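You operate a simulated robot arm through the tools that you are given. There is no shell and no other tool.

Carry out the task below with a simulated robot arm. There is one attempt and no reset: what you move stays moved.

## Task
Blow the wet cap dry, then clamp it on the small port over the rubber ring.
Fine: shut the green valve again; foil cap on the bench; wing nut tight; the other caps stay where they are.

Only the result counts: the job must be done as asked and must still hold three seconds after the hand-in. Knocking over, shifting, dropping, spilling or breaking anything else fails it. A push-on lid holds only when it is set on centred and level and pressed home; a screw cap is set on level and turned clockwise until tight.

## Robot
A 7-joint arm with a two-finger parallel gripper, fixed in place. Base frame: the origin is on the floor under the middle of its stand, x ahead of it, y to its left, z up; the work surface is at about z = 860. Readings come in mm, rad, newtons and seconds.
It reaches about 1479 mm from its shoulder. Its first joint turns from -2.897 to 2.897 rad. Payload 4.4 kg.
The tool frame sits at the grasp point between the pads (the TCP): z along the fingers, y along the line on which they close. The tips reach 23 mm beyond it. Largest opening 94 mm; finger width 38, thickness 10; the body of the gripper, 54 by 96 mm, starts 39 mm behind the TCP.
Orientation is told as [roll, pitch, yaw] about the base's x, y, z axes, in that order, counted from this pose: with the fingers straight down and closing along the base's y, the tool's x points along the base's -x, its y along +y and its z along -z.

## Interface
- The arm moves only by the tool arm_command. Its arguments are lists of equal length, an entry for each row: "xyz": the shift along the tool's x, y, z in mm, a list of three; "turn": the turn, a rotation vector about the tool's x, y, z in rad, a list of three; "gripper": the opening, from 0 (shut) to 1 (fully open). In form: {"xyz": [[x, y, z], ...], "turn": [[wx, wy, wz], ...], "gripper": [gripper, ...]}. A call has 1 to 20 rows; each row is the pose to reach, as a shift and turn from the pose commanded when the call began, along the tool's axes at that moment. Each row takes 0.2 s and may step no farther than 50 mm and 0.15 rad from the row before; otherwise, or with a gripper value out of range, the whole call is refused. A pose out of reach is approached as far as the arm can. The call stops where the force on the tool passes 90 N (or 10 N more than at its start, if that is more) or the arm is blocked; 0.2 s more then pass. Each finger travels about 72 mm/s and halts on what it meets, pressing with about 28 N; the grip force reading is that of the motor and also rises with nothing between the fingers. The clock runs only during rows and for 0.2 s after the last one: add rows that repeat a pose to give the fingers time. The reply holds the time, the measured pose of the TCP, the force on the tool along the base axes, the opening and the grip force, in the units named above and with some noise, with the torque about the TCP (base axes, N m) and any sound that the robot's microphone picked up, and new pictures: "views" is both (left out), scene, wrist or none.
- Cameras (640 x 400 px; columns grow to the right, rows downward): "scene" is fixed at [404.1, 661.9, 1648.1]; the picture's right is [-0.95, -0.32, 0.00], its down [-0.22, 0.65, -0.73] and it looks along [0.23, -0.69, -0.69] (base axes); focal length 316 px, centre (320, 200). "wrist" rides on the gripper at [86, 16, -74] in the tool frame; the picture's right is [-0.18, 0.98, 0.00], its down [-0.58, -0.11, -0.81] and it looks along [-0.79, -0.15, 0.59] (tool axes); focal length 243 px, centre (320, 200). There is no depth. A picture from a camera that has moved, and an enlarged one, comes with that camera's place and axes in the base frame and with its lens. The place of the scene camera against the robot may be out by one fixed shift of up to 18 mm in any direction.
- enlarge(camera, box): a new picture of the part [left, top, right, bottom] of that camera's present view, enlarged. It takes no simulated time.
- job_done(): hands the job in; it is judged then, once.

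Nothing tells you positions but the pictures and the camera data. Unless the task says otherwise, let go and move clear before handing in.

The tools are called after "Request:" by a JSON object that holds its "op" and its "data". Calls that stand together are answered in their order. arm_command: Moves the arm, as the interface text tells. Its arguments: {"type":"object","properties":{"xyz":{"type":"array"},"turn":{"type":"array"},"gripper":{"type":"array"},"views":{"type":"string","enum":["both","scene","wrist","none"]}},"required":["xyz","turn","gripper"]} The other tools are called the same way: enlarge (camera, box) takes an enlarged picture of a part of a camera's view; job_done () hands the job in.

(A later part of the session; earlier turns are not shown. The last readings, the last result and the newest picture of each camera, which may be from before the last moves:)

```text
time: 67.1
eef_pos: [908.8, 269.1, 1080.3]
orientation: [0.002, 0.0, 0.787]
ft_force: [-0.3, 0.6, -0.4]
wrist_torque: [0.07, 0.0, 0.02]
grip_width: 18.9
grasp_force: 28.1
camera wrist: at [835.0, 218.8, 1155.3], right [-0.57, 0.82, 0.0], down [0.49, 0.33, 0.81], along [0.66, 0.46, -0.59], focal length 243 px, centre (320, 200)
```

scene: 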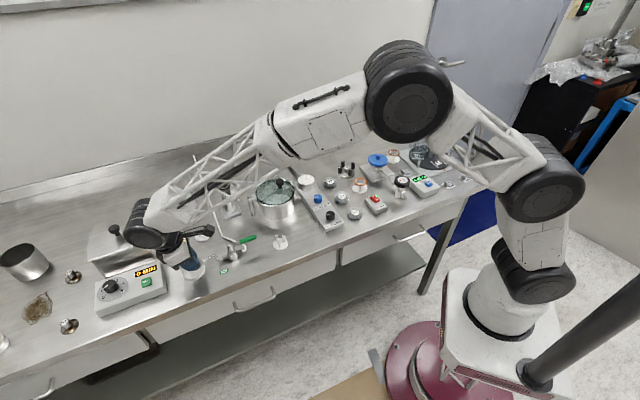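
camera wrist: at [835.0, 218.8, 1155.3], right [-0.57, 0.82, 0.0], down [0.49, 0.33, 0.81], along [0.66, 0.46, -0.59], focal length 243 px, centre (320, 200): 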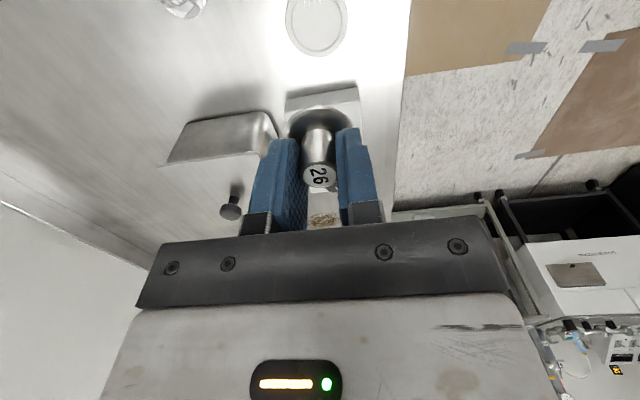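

Request:
{"op": "arm_command", "data": {"xyz": [[26.2, -32.3, 0], [52.5, -64.5, 0], [78.7, -96.8, 0], [104.9, -129, 0], [131.2, -161.3, 0], [157.4, -193.5, 0], [157.4, -193.5, 0], [157.4, -193.5, 25], [157.4, -193.5, 45], [157.4, -193.5, 45]], "turn": [[0, 0, 0], [0, 0, 0], [0, 0, 0], [0, 0, 0], [0, 0, 0], [0, 0, 0], [0, 0, 0], [0, 0, 0], [0, 0, 0], [0, 0, 0]], "gripper": [0, 0, 0, 0, 0, 0, 0, 0, 0, 0]}}

Request:
{"op": "enlarge", "data": {"camera": "wrist", "box": [240, 40, 400, 200]}}

Request:
{"op": "enlarge", "data": {"camera": "scene", "box": [200, 150, 260, 210]}}

```text
time: 69.3
eef_pos: [933.2, 19.5, 1036.0]
orientation: [0.002, 0.0, 0.787]
ft_force: [1.2, 0.2, -0.2]
wrist_torque: [0.0, -0.02, 0.0]
grip_width: 18.6
grasp_force: 27.5
camera wrist: at [861.0, -30.1, 1109.1], right [-0.57, 0.82, 0.0], down [0.49, 0.33, 0.81], along [0.66, 0.46, -0.59], focal length 243 px, centre (320, 200)
```

scene: 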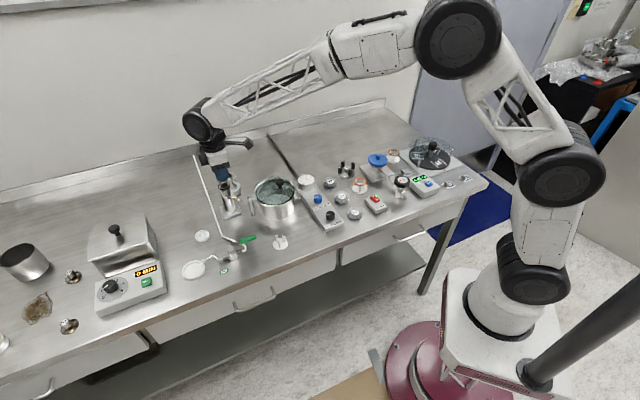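
wrist: 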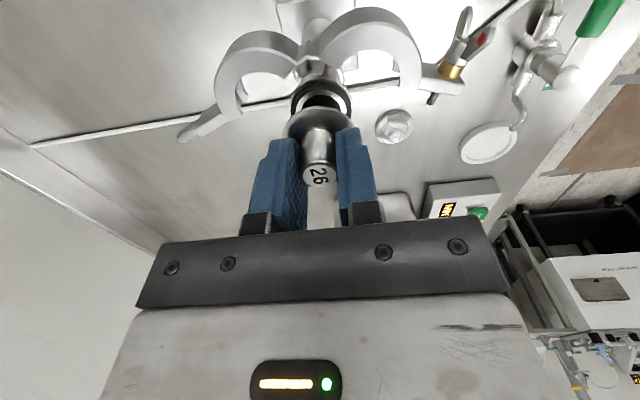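

```text
2.50 times, centred on (320, 120) of wrist
camera zoom: at [861.0, -30.1, 1109.1], right [-0.57, 0.82, 0.0], down [0.49, 0.33, 0.81], along [0.66, 0.46, -0.59], focal length 606 px, centre (320, 400)
```

zoom: 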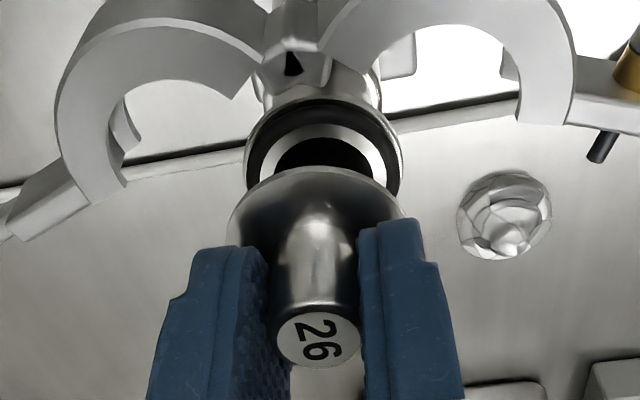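

```text
6.67 times, centred on (230, 180) of scene
camera zoom: at [404.1, 661.9, 1648.1], right [-0.95, -0.32, 0.0], down [-0.22, 0.65, -0.73], along [0.23, -0.69, -0.69], focal length 2107 px, centre (920, 333)
```

zoom: 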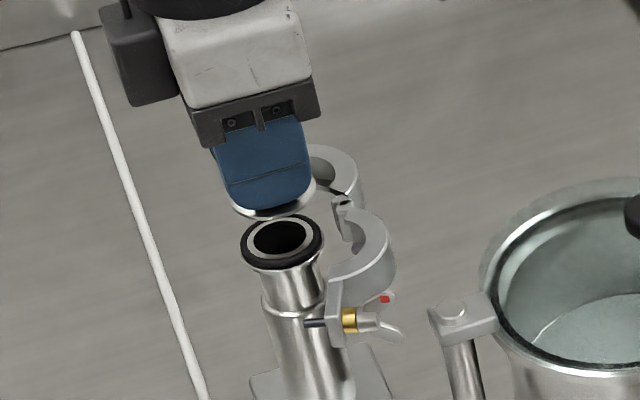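

Nearly aligned. I will correct by about (−1.7, +0.5) in tool x/y, then lower to just above the ring.

Request:
{"op": "arm_command", "data": {"xyz": [[-1.7, 0.5, 8], [-1.7, 0.5, 16], [-1.7, 0.5, 20], [-1.7, 0.5, 20]], "turn": [[0, 0, 0], [0, 0, 0], [0, 0, 0], [0, 0, 0]], "gripper": [0, 0, 0, 0]}}

Request:
{"op": "enlarge", "data": {"camera": "wrist", "box": [250, 50, 390, 190]}}

Request:
{"op": "enlarge", "data": {"camera": "scene", "box": [210, 165, 250, 210]}}

```text
time: 70.3
eef_pos: [934.3, 21.2, 1015.4]
orientation: [0.003, 0.001, 0.788]
ft_force: [0.8, -0.7, 0.1]
wrist_torque: [-0.03, -0.01, 0.0]
grip_width: 18.7
grasp_force: 27.9
camera wrist: at [862.3, -29.2, 1089.5], right [-0.57, 0.82, 0.0], down [0.49, 0.33, 0.81], along [0.66, 0.46, -0.59], focal length 243 px, centre (320, 200)
```

scene: 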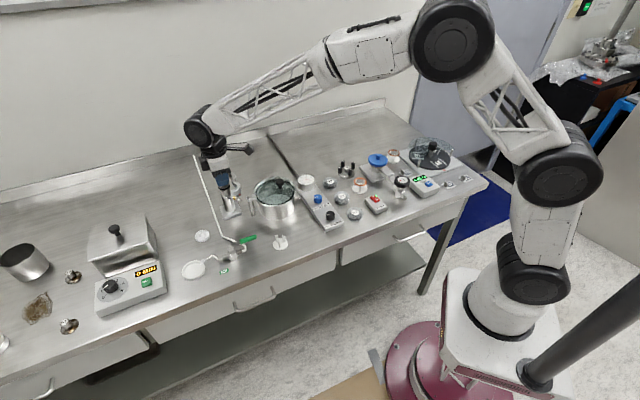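
wrist: 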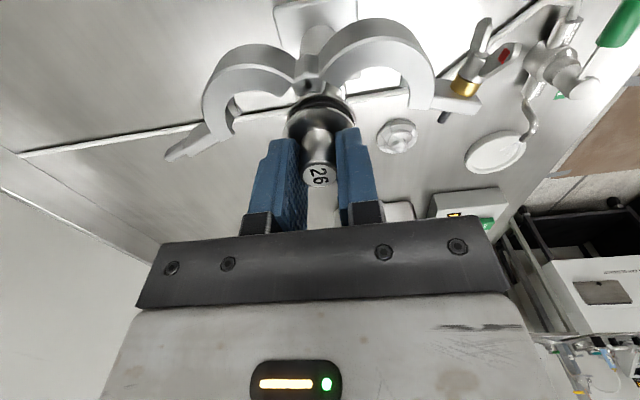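

```text
2.86 times, centred on (320, 120) of wrist
camera zoom: at [862.3, -29.2, 1089.5], right [-0.57, 0.82, 0.0], down [0.49, 0.33, 0.81], along [0.66, 0.46, -0.59], focal length 693 px, centre (320, 429)
```

zoom: 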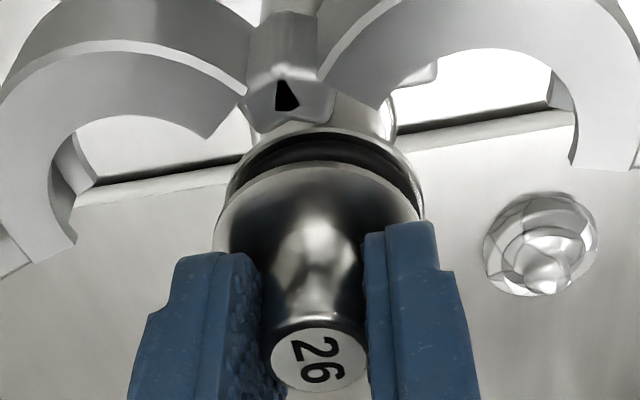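

```text
8.89 times, centred on (230, 188) of scene
camera zoom: at [404.1, 661.9, 1648.1], right [-0.95, -0.32, 0.0], down [-0.22, 0.65, -0.73], along [0.23, -0.69, -0.69], focal length 2809 px, centre (1120, 311)
```

zoom: 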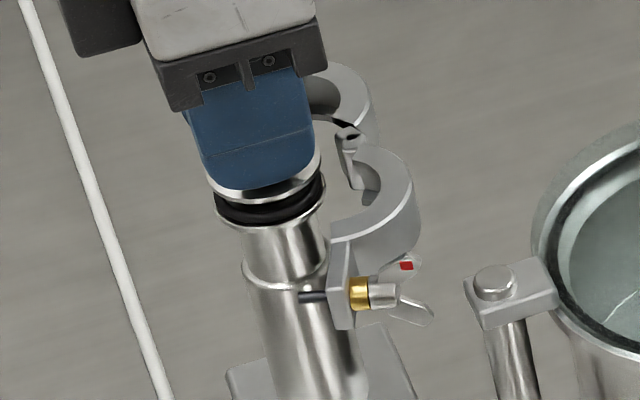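

Alignment is within about a millimetre. I will shift 1 mm in tool y and lower onto the ring until there is light contact.

Request:
{"op": "arm_command", "data": {"xyz": [[0, 1, 1], [0, 1, 2], [0, 1, 3], [0, 1, 4]], "turn": [[0, 0, 0], [0, 0, 0], [0, 0, 0], [0, 0, 0]], "gripper": [0, 0, 0, 0]}}

Request:
{"op": "enlarge", "data": {"camera": "wrist", "box": [250, 50, 390, 190]}}

Request:
{"op": "enlarge", "data": {"camera": "scene", "box": [210, 165, 250, 210]}}

```text
time: 71.3
eef_pos: [934.2, 21.4, 1011.5]
orientation: [0.003, 0.001, 0.788]
ft_force: [0.0, 0.2, -0.8]
wrist_torque: [0.03, 0.0, -0.02]
grip_width: 19.0
grasp_force: 28.2
camera wrist: at [861.8, -28.3, 1085.2], right [-0.57, 0.82, 0.0], down [0.49, 0.33, 0.81], along [0.66, 0.46, -0.59], focal length 243 px, centre (320, 200)
```

scene: 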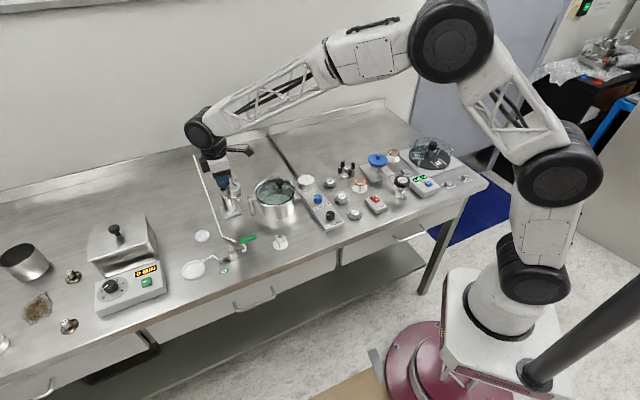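
wrist: 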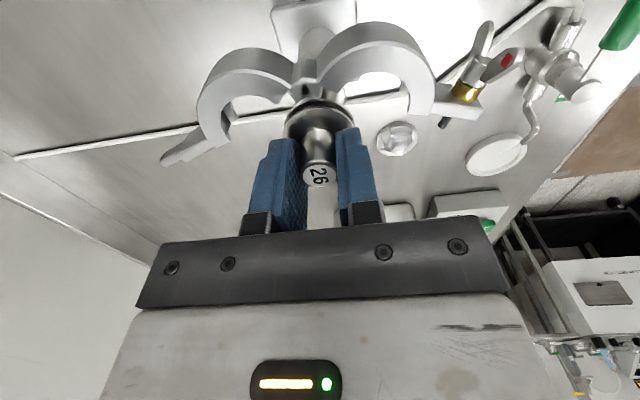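

```text
2.86 times, centred on (320, 120) of wrist
camera zoom: at [861.8, -28.3, 1085.2], right [-0.57, 0.82, 0.0], down [0.49, 0.33, 0.81], along [0.66, 0.46, -0.59], focal length 693 px, centre (320, 429)
```

zoom: 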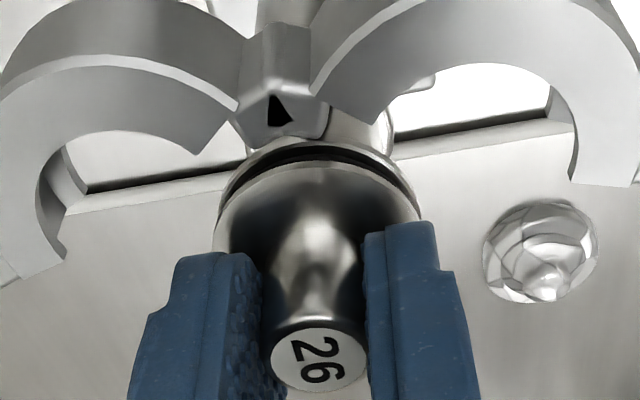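

```text
8.89 times, centred on (230, 188) of scene
camera zoom: at [404.1, 661.9, 1648.1], right [-0.95, -0.32, 0.0], down [-0.22, 0.65, -0.73], along [0.23, -0.69, -0.69], focal length 2809 px, centre (1120, 311)
```

zoom: 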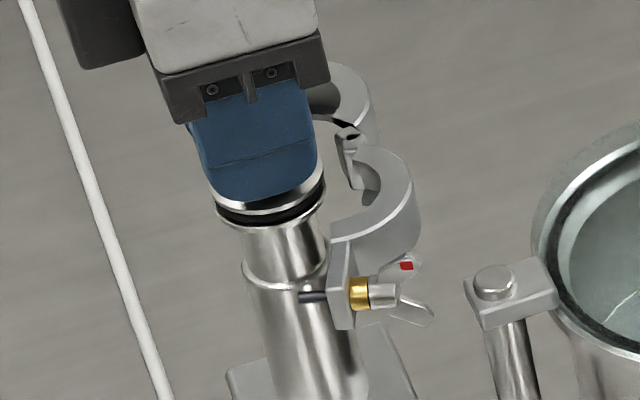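

Request:
{"op": "arm_command", "data": {"xyz": [[0, 0.3, 1], [0, 0.3, 2], [0, 0.3, 3]], "turn": [[0, 0, 0], [0, 0, 0], [0, 0, 0]], "gripper": [0, 0, 0], "views": "wrist"}}

Request:
{"op": "enlarge", "data": {"camera": "scene", "box": [210, 165, 250, 210]}}

```text
time: 72.1
eef_pos: [935.1, 21.2, 1010.4]
orientation: [-0.001, 0.002, 0.785]
ft_force: [6.2, 1.9, 13.0]
wrist_torque: [0.03, -0.15, 0.05]
grip_width: 18.9
grasp_force: 28.6
camera wrist: at [861.8, -28.0, 1083.6], right [-0.57, 0.82, 0.0], down [0.49, 0.33, 0.81], along [0.66, 0.46, -0.59], focal length 243 px, centre (320, 200)
```

wrist: 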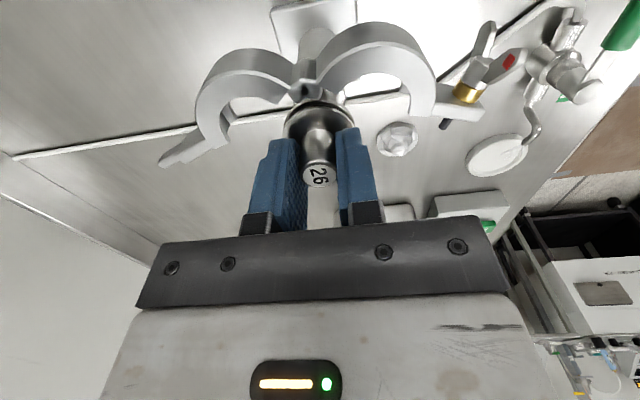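

```text
8.89 times, centred on (230, 188) of scene
camera zoom: at [404.1, 661.9, 1648.1], right [-0.95, -0.32, 0.0], down [-0.22, 0.65, -0.73], along [0.23, -0.69, -0.69], focal length 2809 px, centre (1120, 311)
```

zoom: 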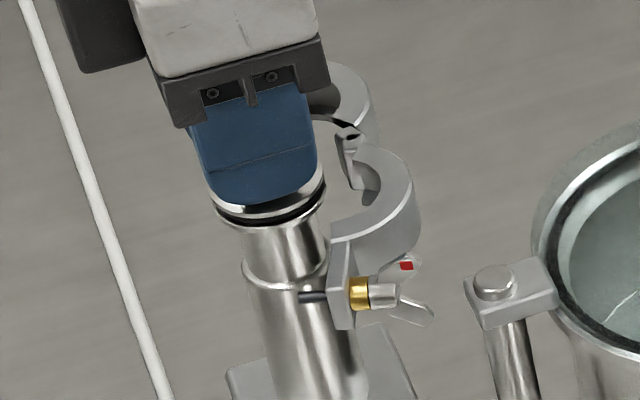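

Contact at about 13 N with the cap flat on the ring. I will release and rise, then check the seating.

Request:
{"op": "arm_command", "data": {"xyz": [[0, 0, 0], [0, 0, 0], [0, 0, 0], [0, 0, -15], [0, 0, -35], [0, 0, -70], [0, 0, -70]], "turn": [[0, 0, 0], [0, 0, 0], [0, 0, 0], [0, 0, 0], [0, 0, 0], [0, 0, 0], [0, 0, 0]], "gripper": [0.1, 0.25, 0.36, 0.36, 0.36, 0.36, 0.36]}}

Request:
{"op": "enlarge", "data": {"camera": "wrist", "box": [240, 10, 400, 170]}}

Request:
{"op": "enlarge", "data": {"camera": "scene", "box": [210, 160, 255, 210]}}

```text
time: 73.7
eef_pos: [933.2, 22.6, 1079.6]
orientation: [0.002, 0.001, 0.787]
ft_force: [0.3, 0.0, -0.7]
wrist_torque: [-0.02, 0.0, 0.04]
grip_width: 33.9
grasp_force: 0.0
camera wrist: at [860.3, -27.2, 1153.9], right [-0.57, 0.82, 0.0], down [0.49, 0.33, 0.81], along [0.66, 0.46, -0.59], focal length 243 px, centre (320, 200)
```

scene: 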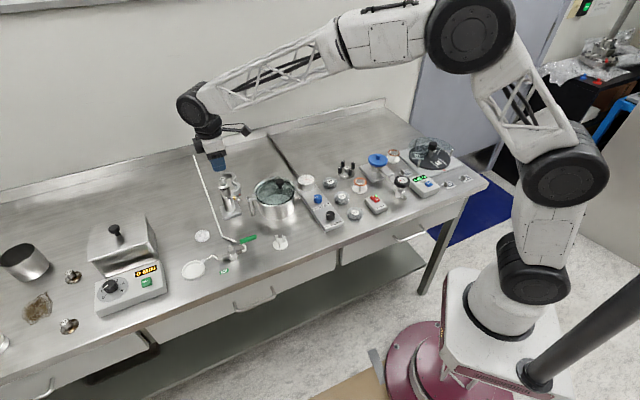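
wrist: 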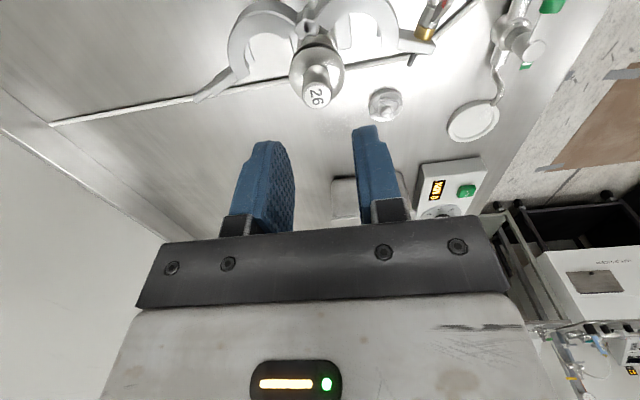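

```text
2.50 times, centred on (320, 90) of wrist
camera zoom: at [860.3, -27.2, 1153.9], right [-0.57, 0.82, 0.0], down [0.49, 0.33, 0.81], along [0.66, 0.46, -0.59], focal length 606 px, centre (320, 475)
```

zoom: 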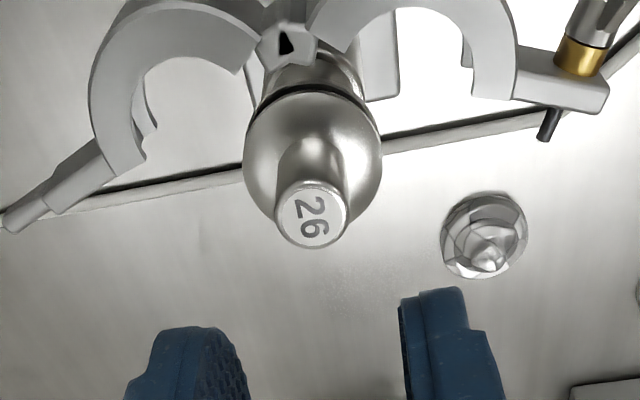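

```text
8.00 times, centred on (232, 185) of scene
camera zoom: at [404.1, 661.9, 1648.1], right [-0.95, -0.32, 0.0], down [-0.22, 0.65, -0.73], along [0.23, -0.69, -0.69], focal length 2528 px, centre (1020, 320)
```

zoom: 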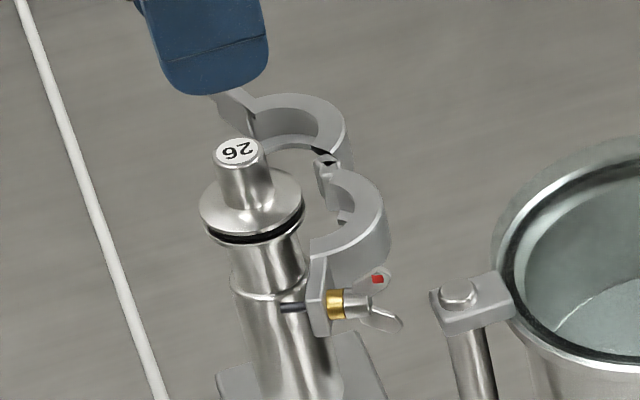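

The cap sits level and centred on the rubber ring. Now I close the clamp. Using the closed fingers as a peg, I will first swing half A (the wing-nut side) inward, so I position behind it.

Request:
{"op": "arm_command", "data": {"xyz": [[26.6, 15, 0], [53, 30, 0], [79.7, 45.1, 0], [79.7, 45.1, 20], [79.7, 45.1, 20]], "turn": [[0, 0, 0], [0, 0, 0], [0, 0, 0], [0, 0, 0], [0, 0, 0]], "gripper": [0.2, 0.05, 0, 0, 0]}}

Request:
{"op": "enlarge", "data": {"camera": "scene", "box": [205, 150, 305, 225]}}

Request:
{"op": "enlarge", "data": {"camera": "wrist", "box": [240, 40, 460, 200]}}

```text
time: 74.9
eef_pos: [843.8, -1.7, 1058.8]
orientation: [0.001, 0.0, 0.788]
ft_force: [0.3, 0.4, 0.1]
wrist_torque: [-0.01, 0.01, -0.03]
grip_width: 0.0
grasp_force: 27.7
camera wrist: at [771.8, -52.5, 1132.4], right [-0.57, 0.82, 0.0], down [0.49, 0.33, 0.81], along [0.66, 0.46, -0.59], focal length 243 px, centre (320, 200)
```

scene: 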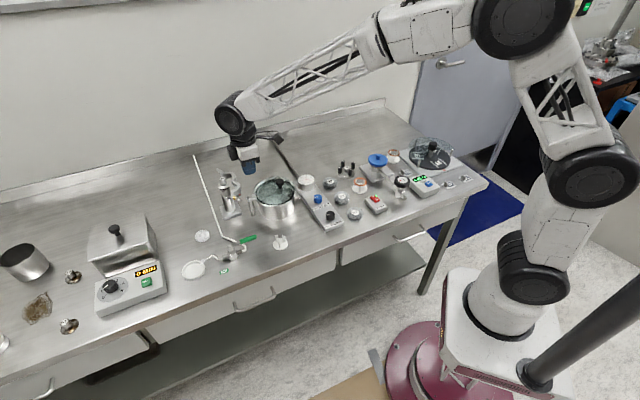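
wrist: 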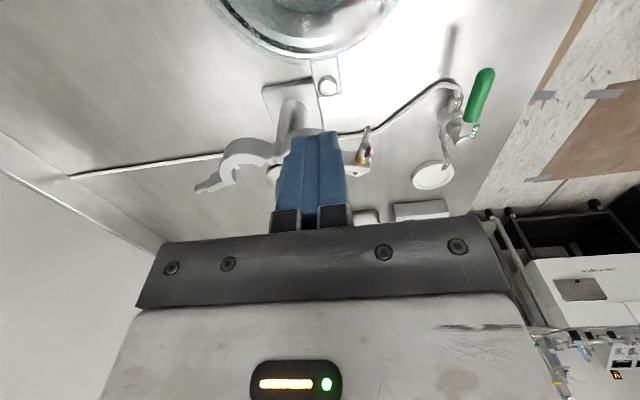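

```text
5.33 times, centred on (255, 188) of scene
camera zoom: at [404.1, 661.9, 1648.1], right [-0.95, -0.32, 0.0], down [-0.22, 0.65, -0.73], along [0.23, -0.69, -0.69], focal length 1685 px, centre (667, 267)
```

zoom: 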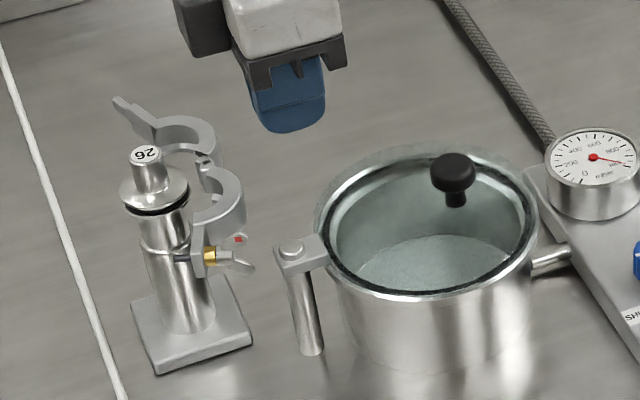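

```text
2.50 times, centred on (350, 120) of wrist
camera zoom: at [771.8, -52.5, 1132.4], right [-0.57, 0.82, 0.0], down [0.49, 0.33, 0.81], along [0.66, 0.46, -0.59], focal length 606 px, centre (245, 400)
```

zoom: 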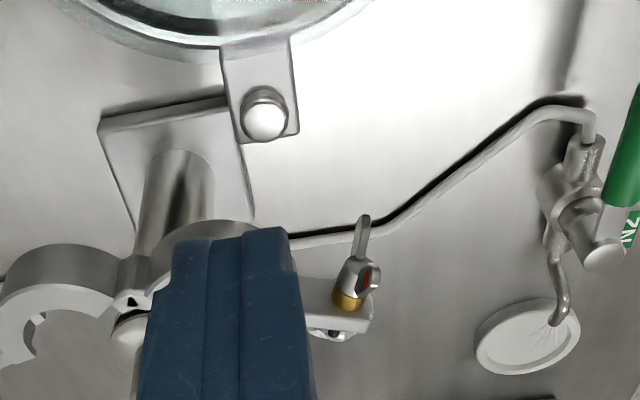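

The area below is clear; the pot rim and its handle block are at z ≈ 950. I will lower the peg so the tips are at about 975.

Request:
{"op": "arm_command", "data": {"xyz": [[0, 0, 25], [0, 0, 45], [0, 0, 60], [0, 0, 60]], "turn": [[0, 0, 0], [0, 0, 0], [0, 0, 0], [0, 0, 0]], "gripper": [0, 0, 0, 0]}}

Request:
{"op": "enlarge", "data": {"camera": "scene", "box": [205, 150, 305, 225]}}

Request:
{"op": "enlarge", "data": {"camera": "wrist", "box": [220, 60, 440, 220]}}

```text
time: 75.9
eef_pos: [844.4, -1.9, 999.0]
orientation: [0.001, 0.002, 0.786]
ft_force: [-0.7, -0.5, 0.6]
wrist_torque: [0.02, -0.03, -0.02]
grip_width: 0.2
grasp_force: 28.2
camera wrist: at [772.7, -51.5, 1073.2], right [-0.57, 0.82, 0.0], down [0.49, 0.33, 0.81], along [0.66, 0.46, -0.59], focal length 243 px, centre (320, 200)
```

scene: 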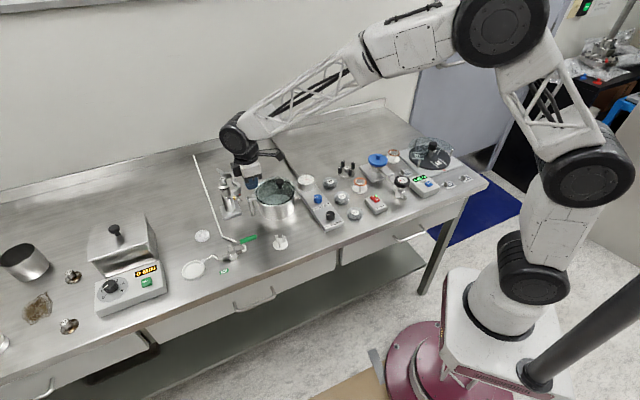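
wrist: 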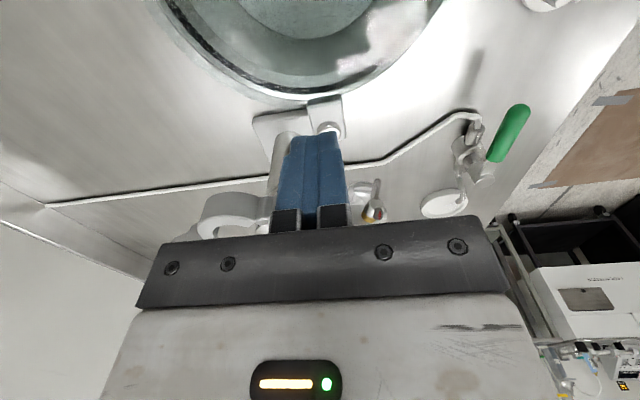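

```text
5.33 times, centred on (255, 188) of scene
camera zoom: at [404.1, 661.9, 1648.1], right [-0.95, -0.32, 0.0], down [-0.22, 0.65, -0.73], along [0.23, -0.69, -0.69], focal length 1685 px, centre (667, 267)
```

zoom: 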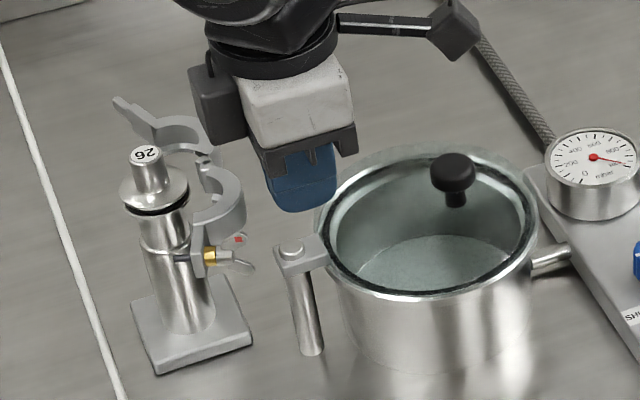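

```text
2.50 times, centred on (330, 140) of wrist
camera zoom: at [772.7, -51.5, 1073.2], right [-0.57, 0.82, 0.0], down [0.49, 0.33, 0.81], along [0.66, 0.46, -0.59], focal length 606 px, centre (295, 350)
```

zoom: 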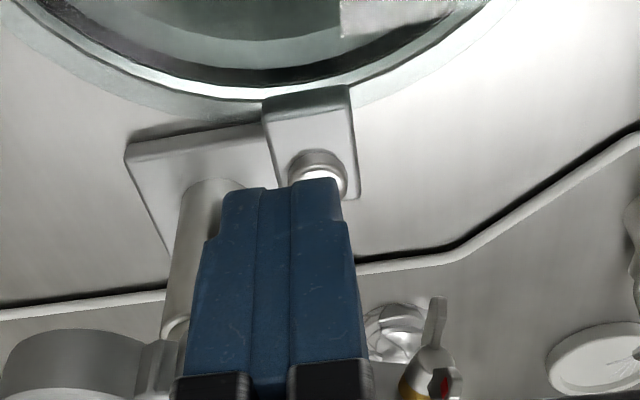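

The peg is in place behind half A. I push along an arc about the hinge, first part only.

Request:
{"op": "arm_command", "data": {"xyz": [[-9.3, -3.7, 0], [-17.3, 2.1, 0], [-26.5, 6.1, 0]], "turn": [[0, 0, 0], [0, 0, 0], [0, 0, 0]], "gripper": [0, 0, 0]}}

Request:
{"op": "enlarge", "data": {"camera": "scene", "box": [205, 155, 265, 215]}}

Request:
{"op": "enlarge", "data": {"camera": "wrist", "box": [180, 60, 400, 230]}}

```text
time: 76.7
eef_pos: [859.1, 20.9, 998.5]
orientation: [0.001, 0.001, 0.786]
ft_force: [-0.4, 0.1, 0.2]
wrist_torque: [-0.02, 0.04, -0.01]
grip_width: 0.0
grasp_force: 28.2
camera wrist: at [787.2, -29.2, 1072.8], right [-0.57, 0.82, 0.0], down [0.49, 0.33, 0.81], along [0.66, 0.46, -0.59], focal length 243 px, centre (320, 200)
```

scene: 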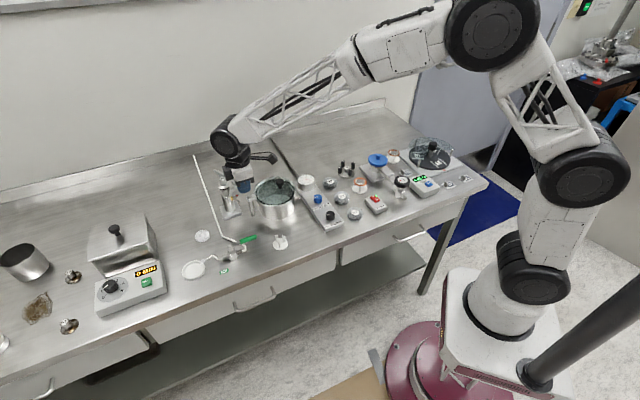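
wrist: 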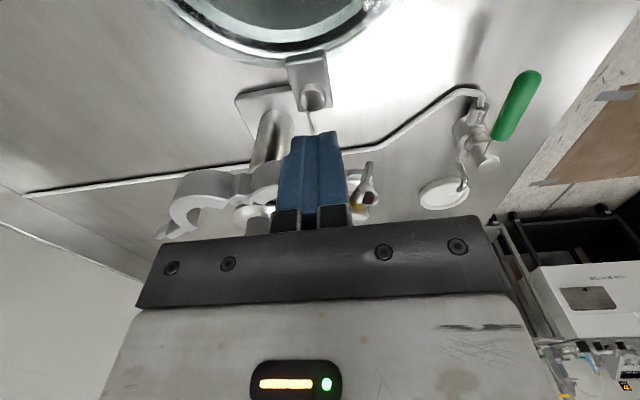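

```text
6.67 times, centred on (235, 185) of scene
camera zoom: at [404.1, 661.9, 1648.1], right [-0.95, -0.32, 0.0], down [-0.22, 0.65, -0.73], along [0.23, -0.69, -0.69], focal length 2107 px, centre (887, 300)
```

zoom: 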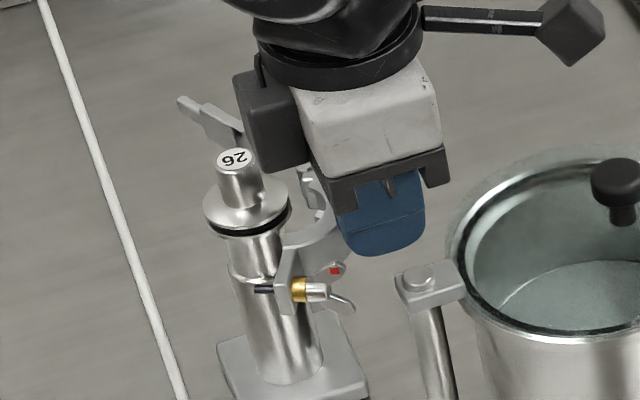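

```text
2.35 times, centred on (290, 145) of wrist
camera zoom: at [787.2, -29.2, 1072.8], right [-0.57, 0.82, 0.0], down [0.49, 0.33, 0.81], along [0.66, 0.46, -0.59], focal length 571 px, centre (391, 329)
```

zoom: 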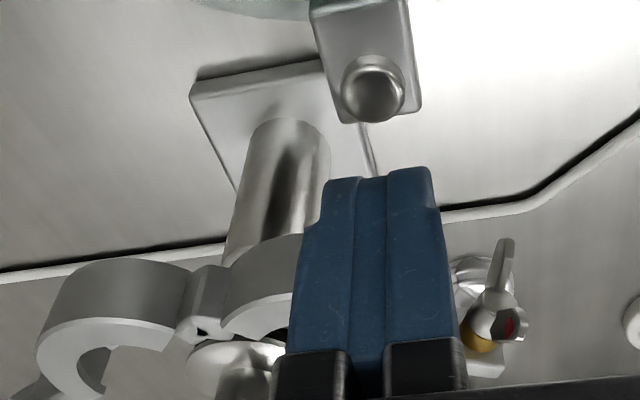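

Half A is moving freely with negligible force. I will continue the sweep.

Request:
{"op": "arm_command", "data": {"xyz": [[-10.1, 2.2, 0], [-20.6, 1.6, 0], [-30.8, -1.5, 0]], "turn": [[0, 0, 0], [0, 0, 0], [0, 0, 0]], "gripper": [0, 0, 0]}}

Request:
{"op": "enlarge", "data": {"camera": "scene", "box": [205, 155, 265, 215]}}

Request:
{"op": "enlarge", "data": {"camera": "wrist", "box": [180, 60, 400, 230]}}

```text
time: 77.5
eef_pos: [881.7, 42.2, 998.5]
orientation: [0.002, -0.001, 0.788]
ft_force: [-0.3, 0.0, 1.1]
wrist_torque: [0.01, 0.03, 0.04]
grip_width: 0.0
grasp_force: 27.8
camera wrist: at [809.4, -8.2, 1072.6], right [-0.57, 0.82, 0.0], down [0.49, 0.33, 0.81], along [0.66, 0.46, -0.59], focal length 243 px, centre (320, 200)
```

scene: 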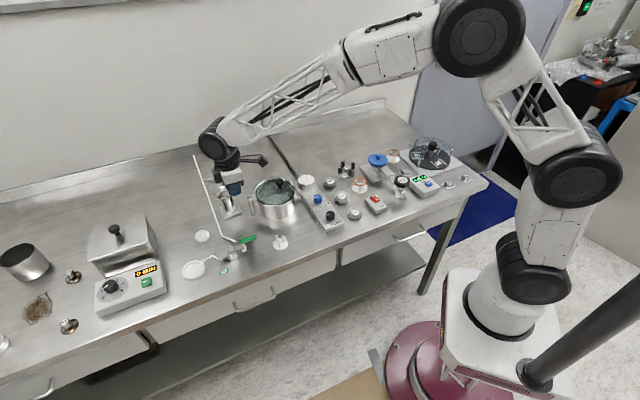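
wrist: 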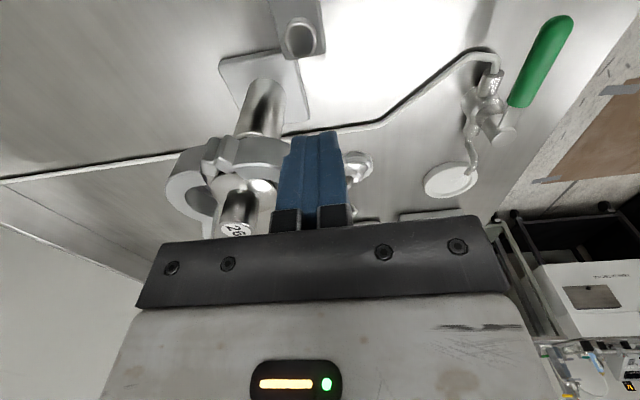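

```text
6.67 times, centred on (235, 185) of scene
camera zoom: at [404.1, 661.9, 1648.1], right [-0.95, -0.32, 0.0], down [-0.22, 0.65, -0.73], along [0.23, -0.69, -0.69], focal length 2107 px, centre (887, 300)
```

zoom: 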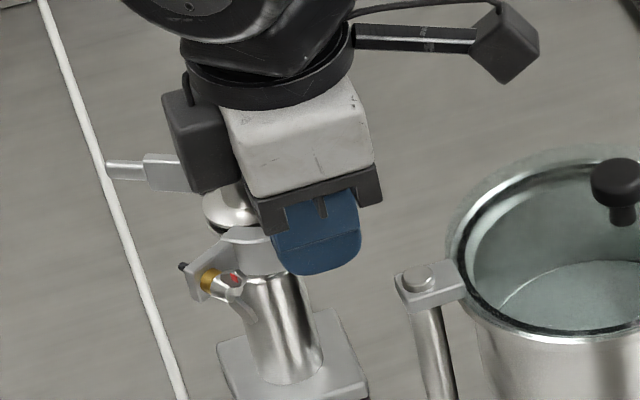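

```text
2.35 times, centred on (290, 145) of wrist
camera zoom: at [809.4, -8.2, 1072.6], right [-0.57, 0.82, 0.0], down [0.49, 0.33, 0.81], along [0.66, 0.46, -0.59], focal length 571 px, centre (391, 329)
```

zoom: 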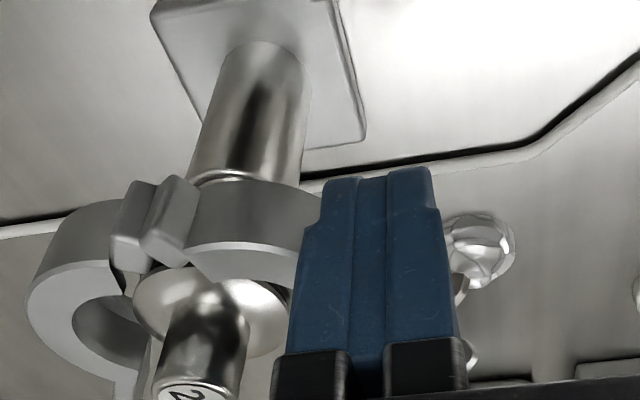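

The two halves turn out to be coupled: half B has swung in by the same angle. I will push a bit further with the peg.

Request:
{"op": "arm_command", "data": {"xyz": [[-3, -2, 0], [-6.2, -4.2, 0], [-10.9, -7.9, 0]], "turn": [[0, 0, 0], [0, 0, 0], [0, 0, 0]], "gripper": [0, 0, 0]}}

Request:
{"op": "enlarge", "data": {"camera": "scene", "box": [205, 155, 265, 215]}}

Request:
{"op": "enlarge", "data": {"camera": "wrist", "box": [180, 60, 400, 230]}}

```text
time: 78.3
eef_pos: [896.0, 42.9, 999.3]
orientation: [0.0, 0.002, 0.786]
ft_force: [-0.1, -0.1, 0.6]
wrist_torque: [0.01, -0.02, -0.02]
grip_width: 0.0
grasp_force: 27.8
camera wrist: at [823.1, -6.7, 1073.7], right [-0.57, 0.82, 0.0], down [0.49, 0.33, 0.81], along [0.66, 0.46, -0.59], focal length 243 px, centre (320, 200)
```

scene: 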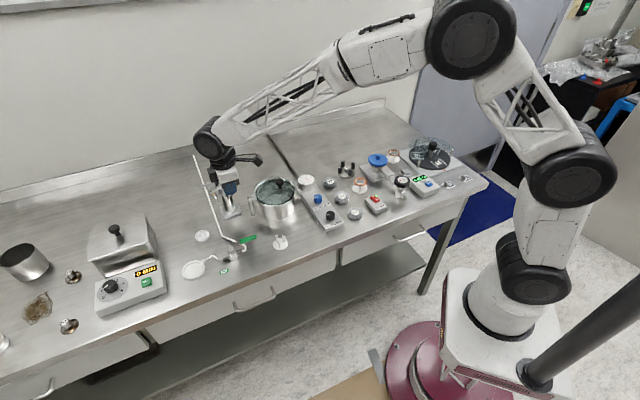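
wrist: 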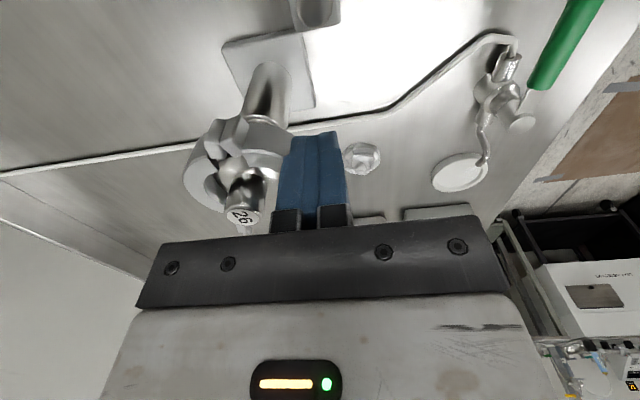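

```text
6.67 times, centred on (235, 185) of scene
camera zoom: at [404.1, 661.9, 1648.1], right [-0.95, -0.32, 0.0], down [-0.22, 0.65, -0.73], along [0.23, -0.69, -0.69], focal length 2107 px, centre (887, 300)
```

zoom: 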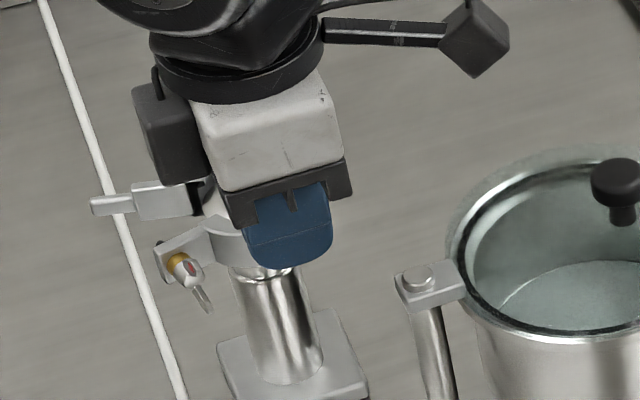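

```text
2.35 times, centred on (290, 145) of wrist
camera zoom: at [823.1, -6.7, 1073.7], right [-0.57, 0.82, 0.0], down [0.49, 0.33, 0.81], along [0.66, 0.46, -0.59], focal length 571 px, centre (391, 329)
```

zoom: 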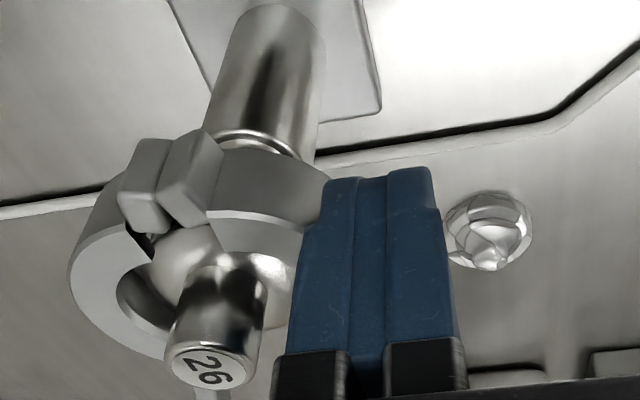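

The clamp is nearly closed, with about 10° left on each side. I will retreat the peg, then come over the top with the fingers open and squeeze both halves together.

Request:
{"op": "arm_command", "data": {"xyz": [[0, 8, 0], [0, 16, 0], [0, 16, -35], [0, 16, -75]], "turn": [[0, 0, 0], [0, 0, 0], [0, 0, 0], [0, 0, 0]], "gripper": [0, 0, 0, 0], "views": "wrist"}}

Request:
{"op": "enlarge", "data": {"camera": "scene", "box": [205, 155, 265, 215]}}

```text
time: 79.3
eef_pos: [887.2, 56.6, 1071.9]
orientation: [0.003, 0.002, 0.787]
ft_force: [1.6, -0.2, -0.4]
wrist_torque: [0.02, 0.01, -0.03]
grip_width: 0.0
grasp_force: 28.0
camera wrist: at [814.2, 5.8, 1146.6], right [-0.57, 0.82, 0.0], down [0.49, 0.33, 0.81], along [0.66, 0.46, -0.59], focal length 243 px, centre (320, 200)
```

wrist: 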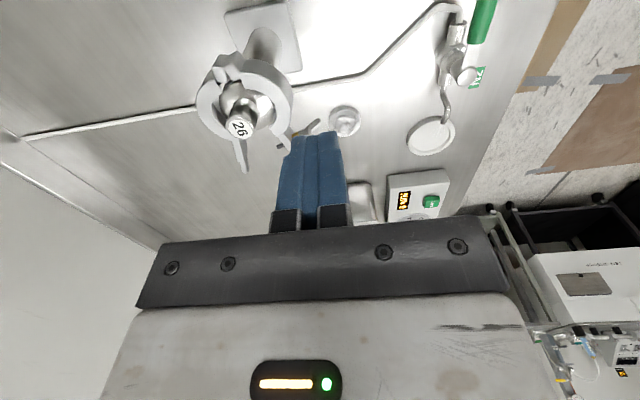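

```text
6.67 times, centred on (235, 185) of scene
camera zoom: at [404.1, 661.9, 1648.1], right [-0.95, -0.32, 0.0], down [-0.22, 0.65, -0.73], along [0.23, -0.69, -0.69], focal length 2107 px, centre (887, 300)
```

zoom: 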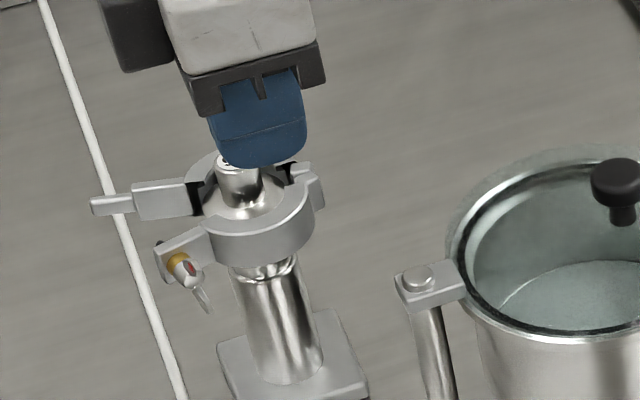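

Request:
{"op": "arm_command", "data": {"xyz": [[-1.5, -29, 0], [-3.1, -58.3, 0], [-3.1, -58.3, 0], [-3.1, -58.3, 0], [-3.1, -58.3, 25]], "turn": [[0, 0, 0], [0, 0, 0], [0, 0, 0], [0, 0, 0], [0, 0, 0]], "gripper": [0.5, 1, 1, 1, 1]}}

Request:
{"op": "enlarge", "data": {"camera": "wrist", "box": [200, 30, 440, 200]}}

Request:
{"op": "enlarge", "data": {"camera": "scene", "box": [205, 150, 265, 215]}}

```text
time: 80.5
eef_pos: [928.0, 16.0, 1048.5]
orientation: [0.0, 0.0, 0.787]
ft_force: [-0.5, -0.2, -0.6]
wrist_torque: [-0.01, 0.03, -0.03]
grip_width: 94.0
grasp_force: 0.0
camera wrist: at [855.3, -34.0, 1123.3], right [-0.57, 0.82, 0.0], down [0.49, 0.33, 0.81], along [0.66, 0.46, -0.59], focal length 243 px, centre (320, 200)
```

scene: 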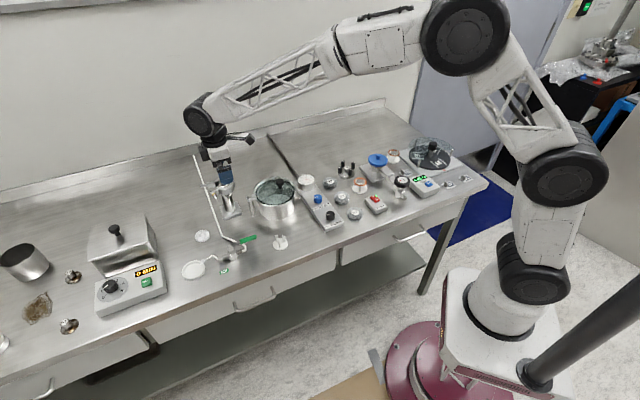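
wrist: 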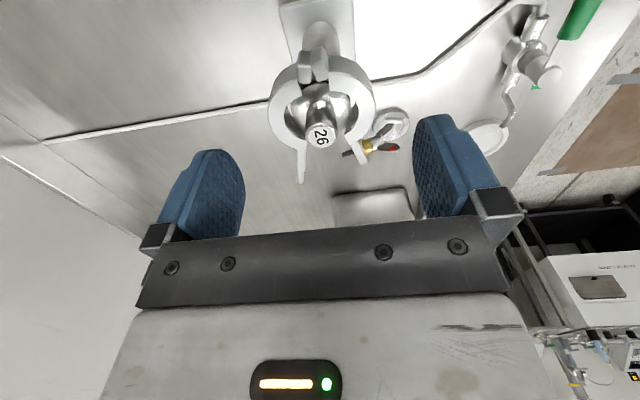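

```text
2.35 times, centred on (320, 115) of wrist
camera zoom: at [855.3, -34.0, 1123.3], right [-0.57, 0.82, 0.0], down [0.49, 0.33, 0.81], along [0.66, 0.46, -0.59], focal length 571 px, centre (320, 400)
```

zoom: 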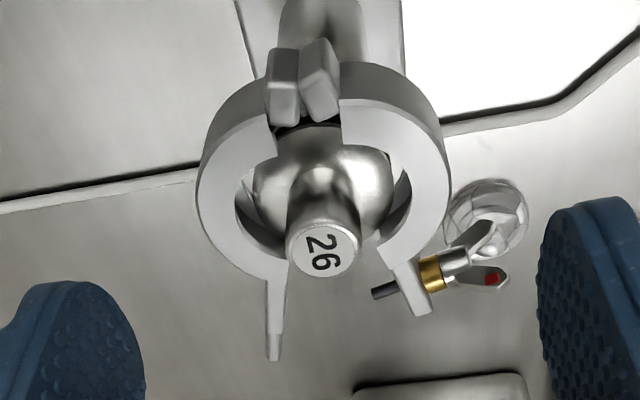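

```text
6.15 times, centred on (235, 182) of scene
camera zoom: at [404.1, 661.9, 1648.1], right [-0.95, -0.32, 0.0], down [-0.22, 0.65, -0.73], along [0.23, -0.69, -0.69], focal length 1945 px, centre (843, 308)
```

zoom: 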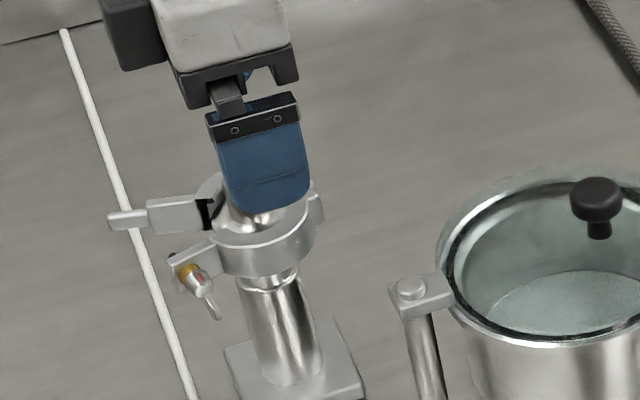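

I have a clear view: the clamp surrounds the cap and ring, with the lugs still apart. I will descend and squeeze gently.

Request:
{"op": "arm_command", "data": {"xyz": [[0, 0, 20], [0, 0, 40], [0, 0, 50], [0, 0, 50]], "turn": [[0, 0, 0], [0, 0, 0], [0, 0, 0], [0, 0, 0]], "gripper": [1, 1, 1, 0.85]}}

Request:
{"op": "enlarge", "data": {"camera": "wrist", "box": [200, 60, 440, 220]}}

Request:
{"op": "enlarge", "data": {"camera": "scene", "box": [205, 150, 265, 215]}}

```text
time: 81.5
eef_pos: [928.0, 16.3, 998.0]
orientation: [0.002, 0.0, 0.786]
ft_force: [0.5, -0.3, 0.5]
wrist_torque: [0.0, -0.01, 0.01]
grip_width: 80.0
grasp_force: 0.0
camera wrist: at [855.9, -33.9, 1072.9], right [-0.57, 0.82, 0.0], down [0.49, 0.33, 0.81], along [0.66, 0.46, -0.59], focal length 243 px, centre (320, 200)
```

scene: 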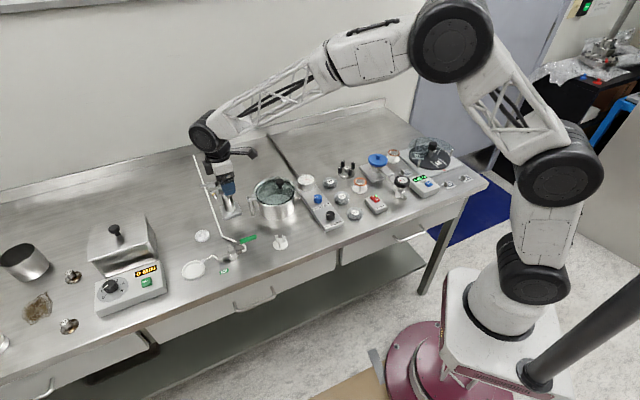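
wrist: 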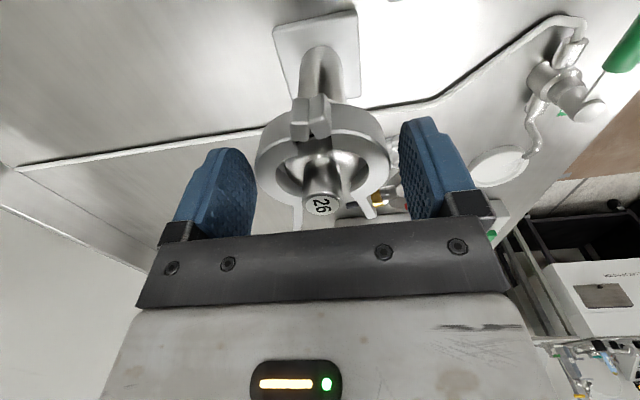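

```text
2.50 times, centred on (320, 140) of wrist
camera zoom: at [855.9, -33.9, 1072.9], right [-0.57, 0.82, 0.0], down [0.49, 0.33, 0.81], along [0.66, 0.46, -0.59], focal length 606 px, centre (320, 350)
```

zoom: 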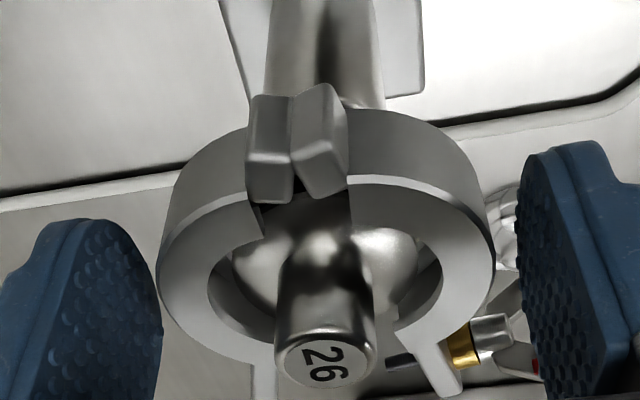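

```text
6.15 times, centred on (235, 182) of scene
camera zoom: at [404.1, 661.9, 1648.1], right [-0.95, -0.32, 0.0], down [-0.22, 0.65, -0.73], along [0.23, -0.69, -0.69], focal length 1945 px, centre (843, 308)
```

zoom: 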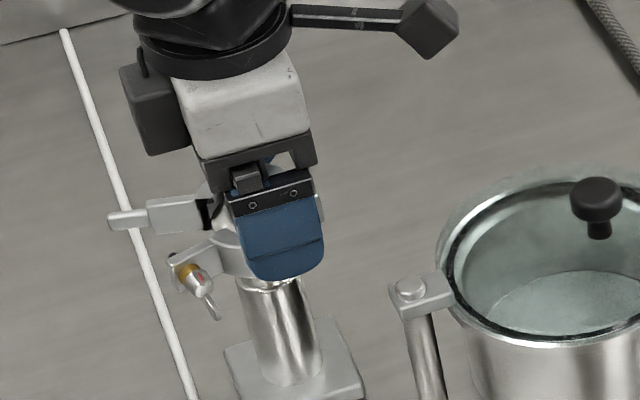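

The fingers straddle the clamp and clear the wing nut. I will close in steps.

Request:
{"op": "arm_command", "data": {"xyz": [[0, 0, 0], [0, 0, 0], [0, 0, 0], [0, 0, 0]], "turn": [[0, 0, 0], [0, 0, 0], [0, 0, 0], [0, 0, 0]], "gripper": [0.75, 0.7, 0.66, 0.63]}}

Request:
{"op": "enlarge", "data": {"camera": "wrist", "box": [200, 60, 440, 220]}}

Request:
{"op": "enlarge", "data": {"camera": "scene", "box": [205, 150, 265, 215]}}

```text
time: 82.5
eef_pos: [927.6, 16.2, 998.4]
orientation: [0.003, 0.0, 0.788]
ft_force: [0.7, -0.1, 0.4]
wrist_torque: [-0.01, -0.01, 0.04]
grip_width: 59.2
grasp_force: 0.5
camera wrist: at [855.8, -33.9, 1073.0], right [-0.57, 0.82, 0.0], down [0.49, 0.33, 0.81], along [0.66, 0.46, -0.59], focal length 243 px, centre (320, 200)
```

scene: 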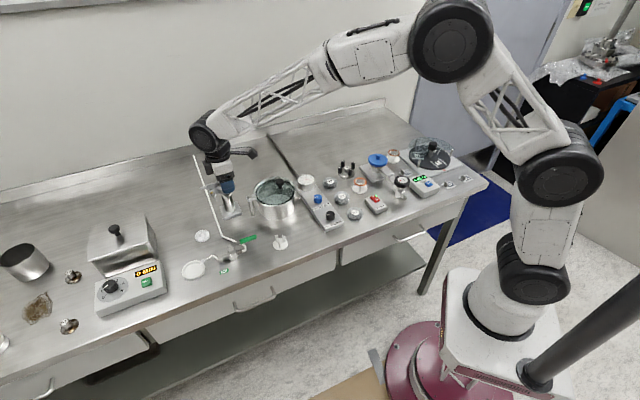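
wrist: 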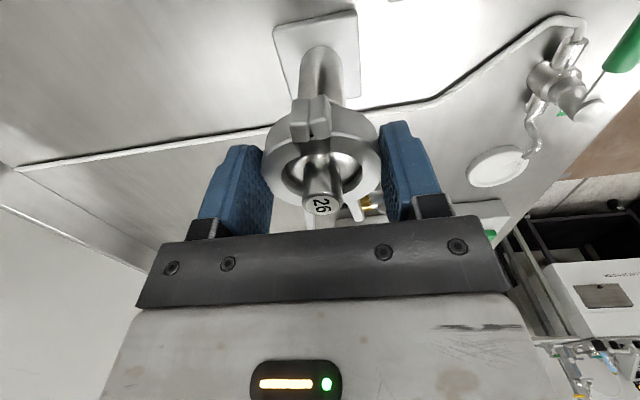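

```text
2.50 times, centred on (320, 140) of wrist
camera zoom: at [855.8, -33.9, 1073.0], right [-0.57, 0.82, 0.0], down [0.49, 0.33, 0.81], along [0.66, 0.46, -0.59], focal length 606 px, centre (320, 350)
```

zoom: 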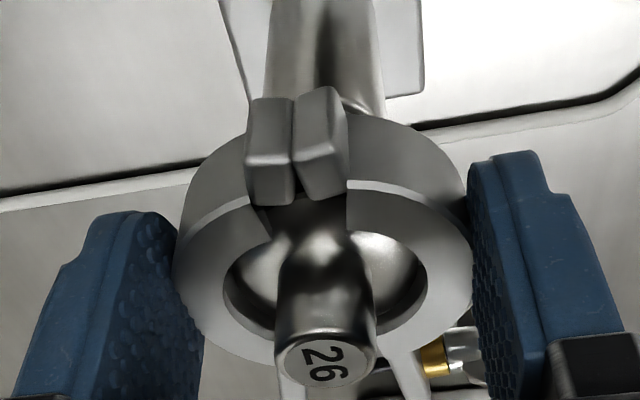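

```text
6.15 times, centred on (235, 182) of scene
camera zoom: at [404.1, 661.9, 1648.1], right [-0.95, -0.32, 0.0], down [-0.22, 0.65, -0.73], along [0.23, -0.69, -0.69], focal length 1945 px, centre (843, 308)
```

zoom: 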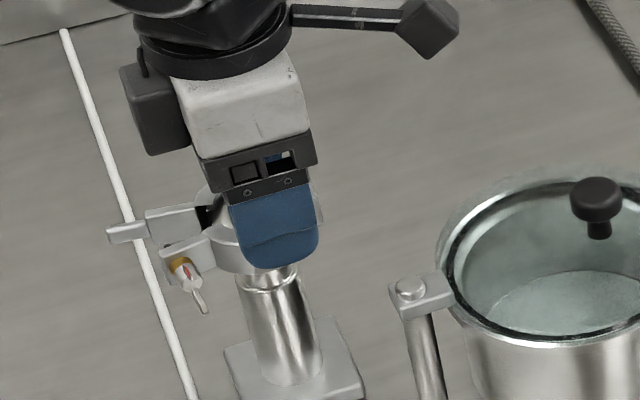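

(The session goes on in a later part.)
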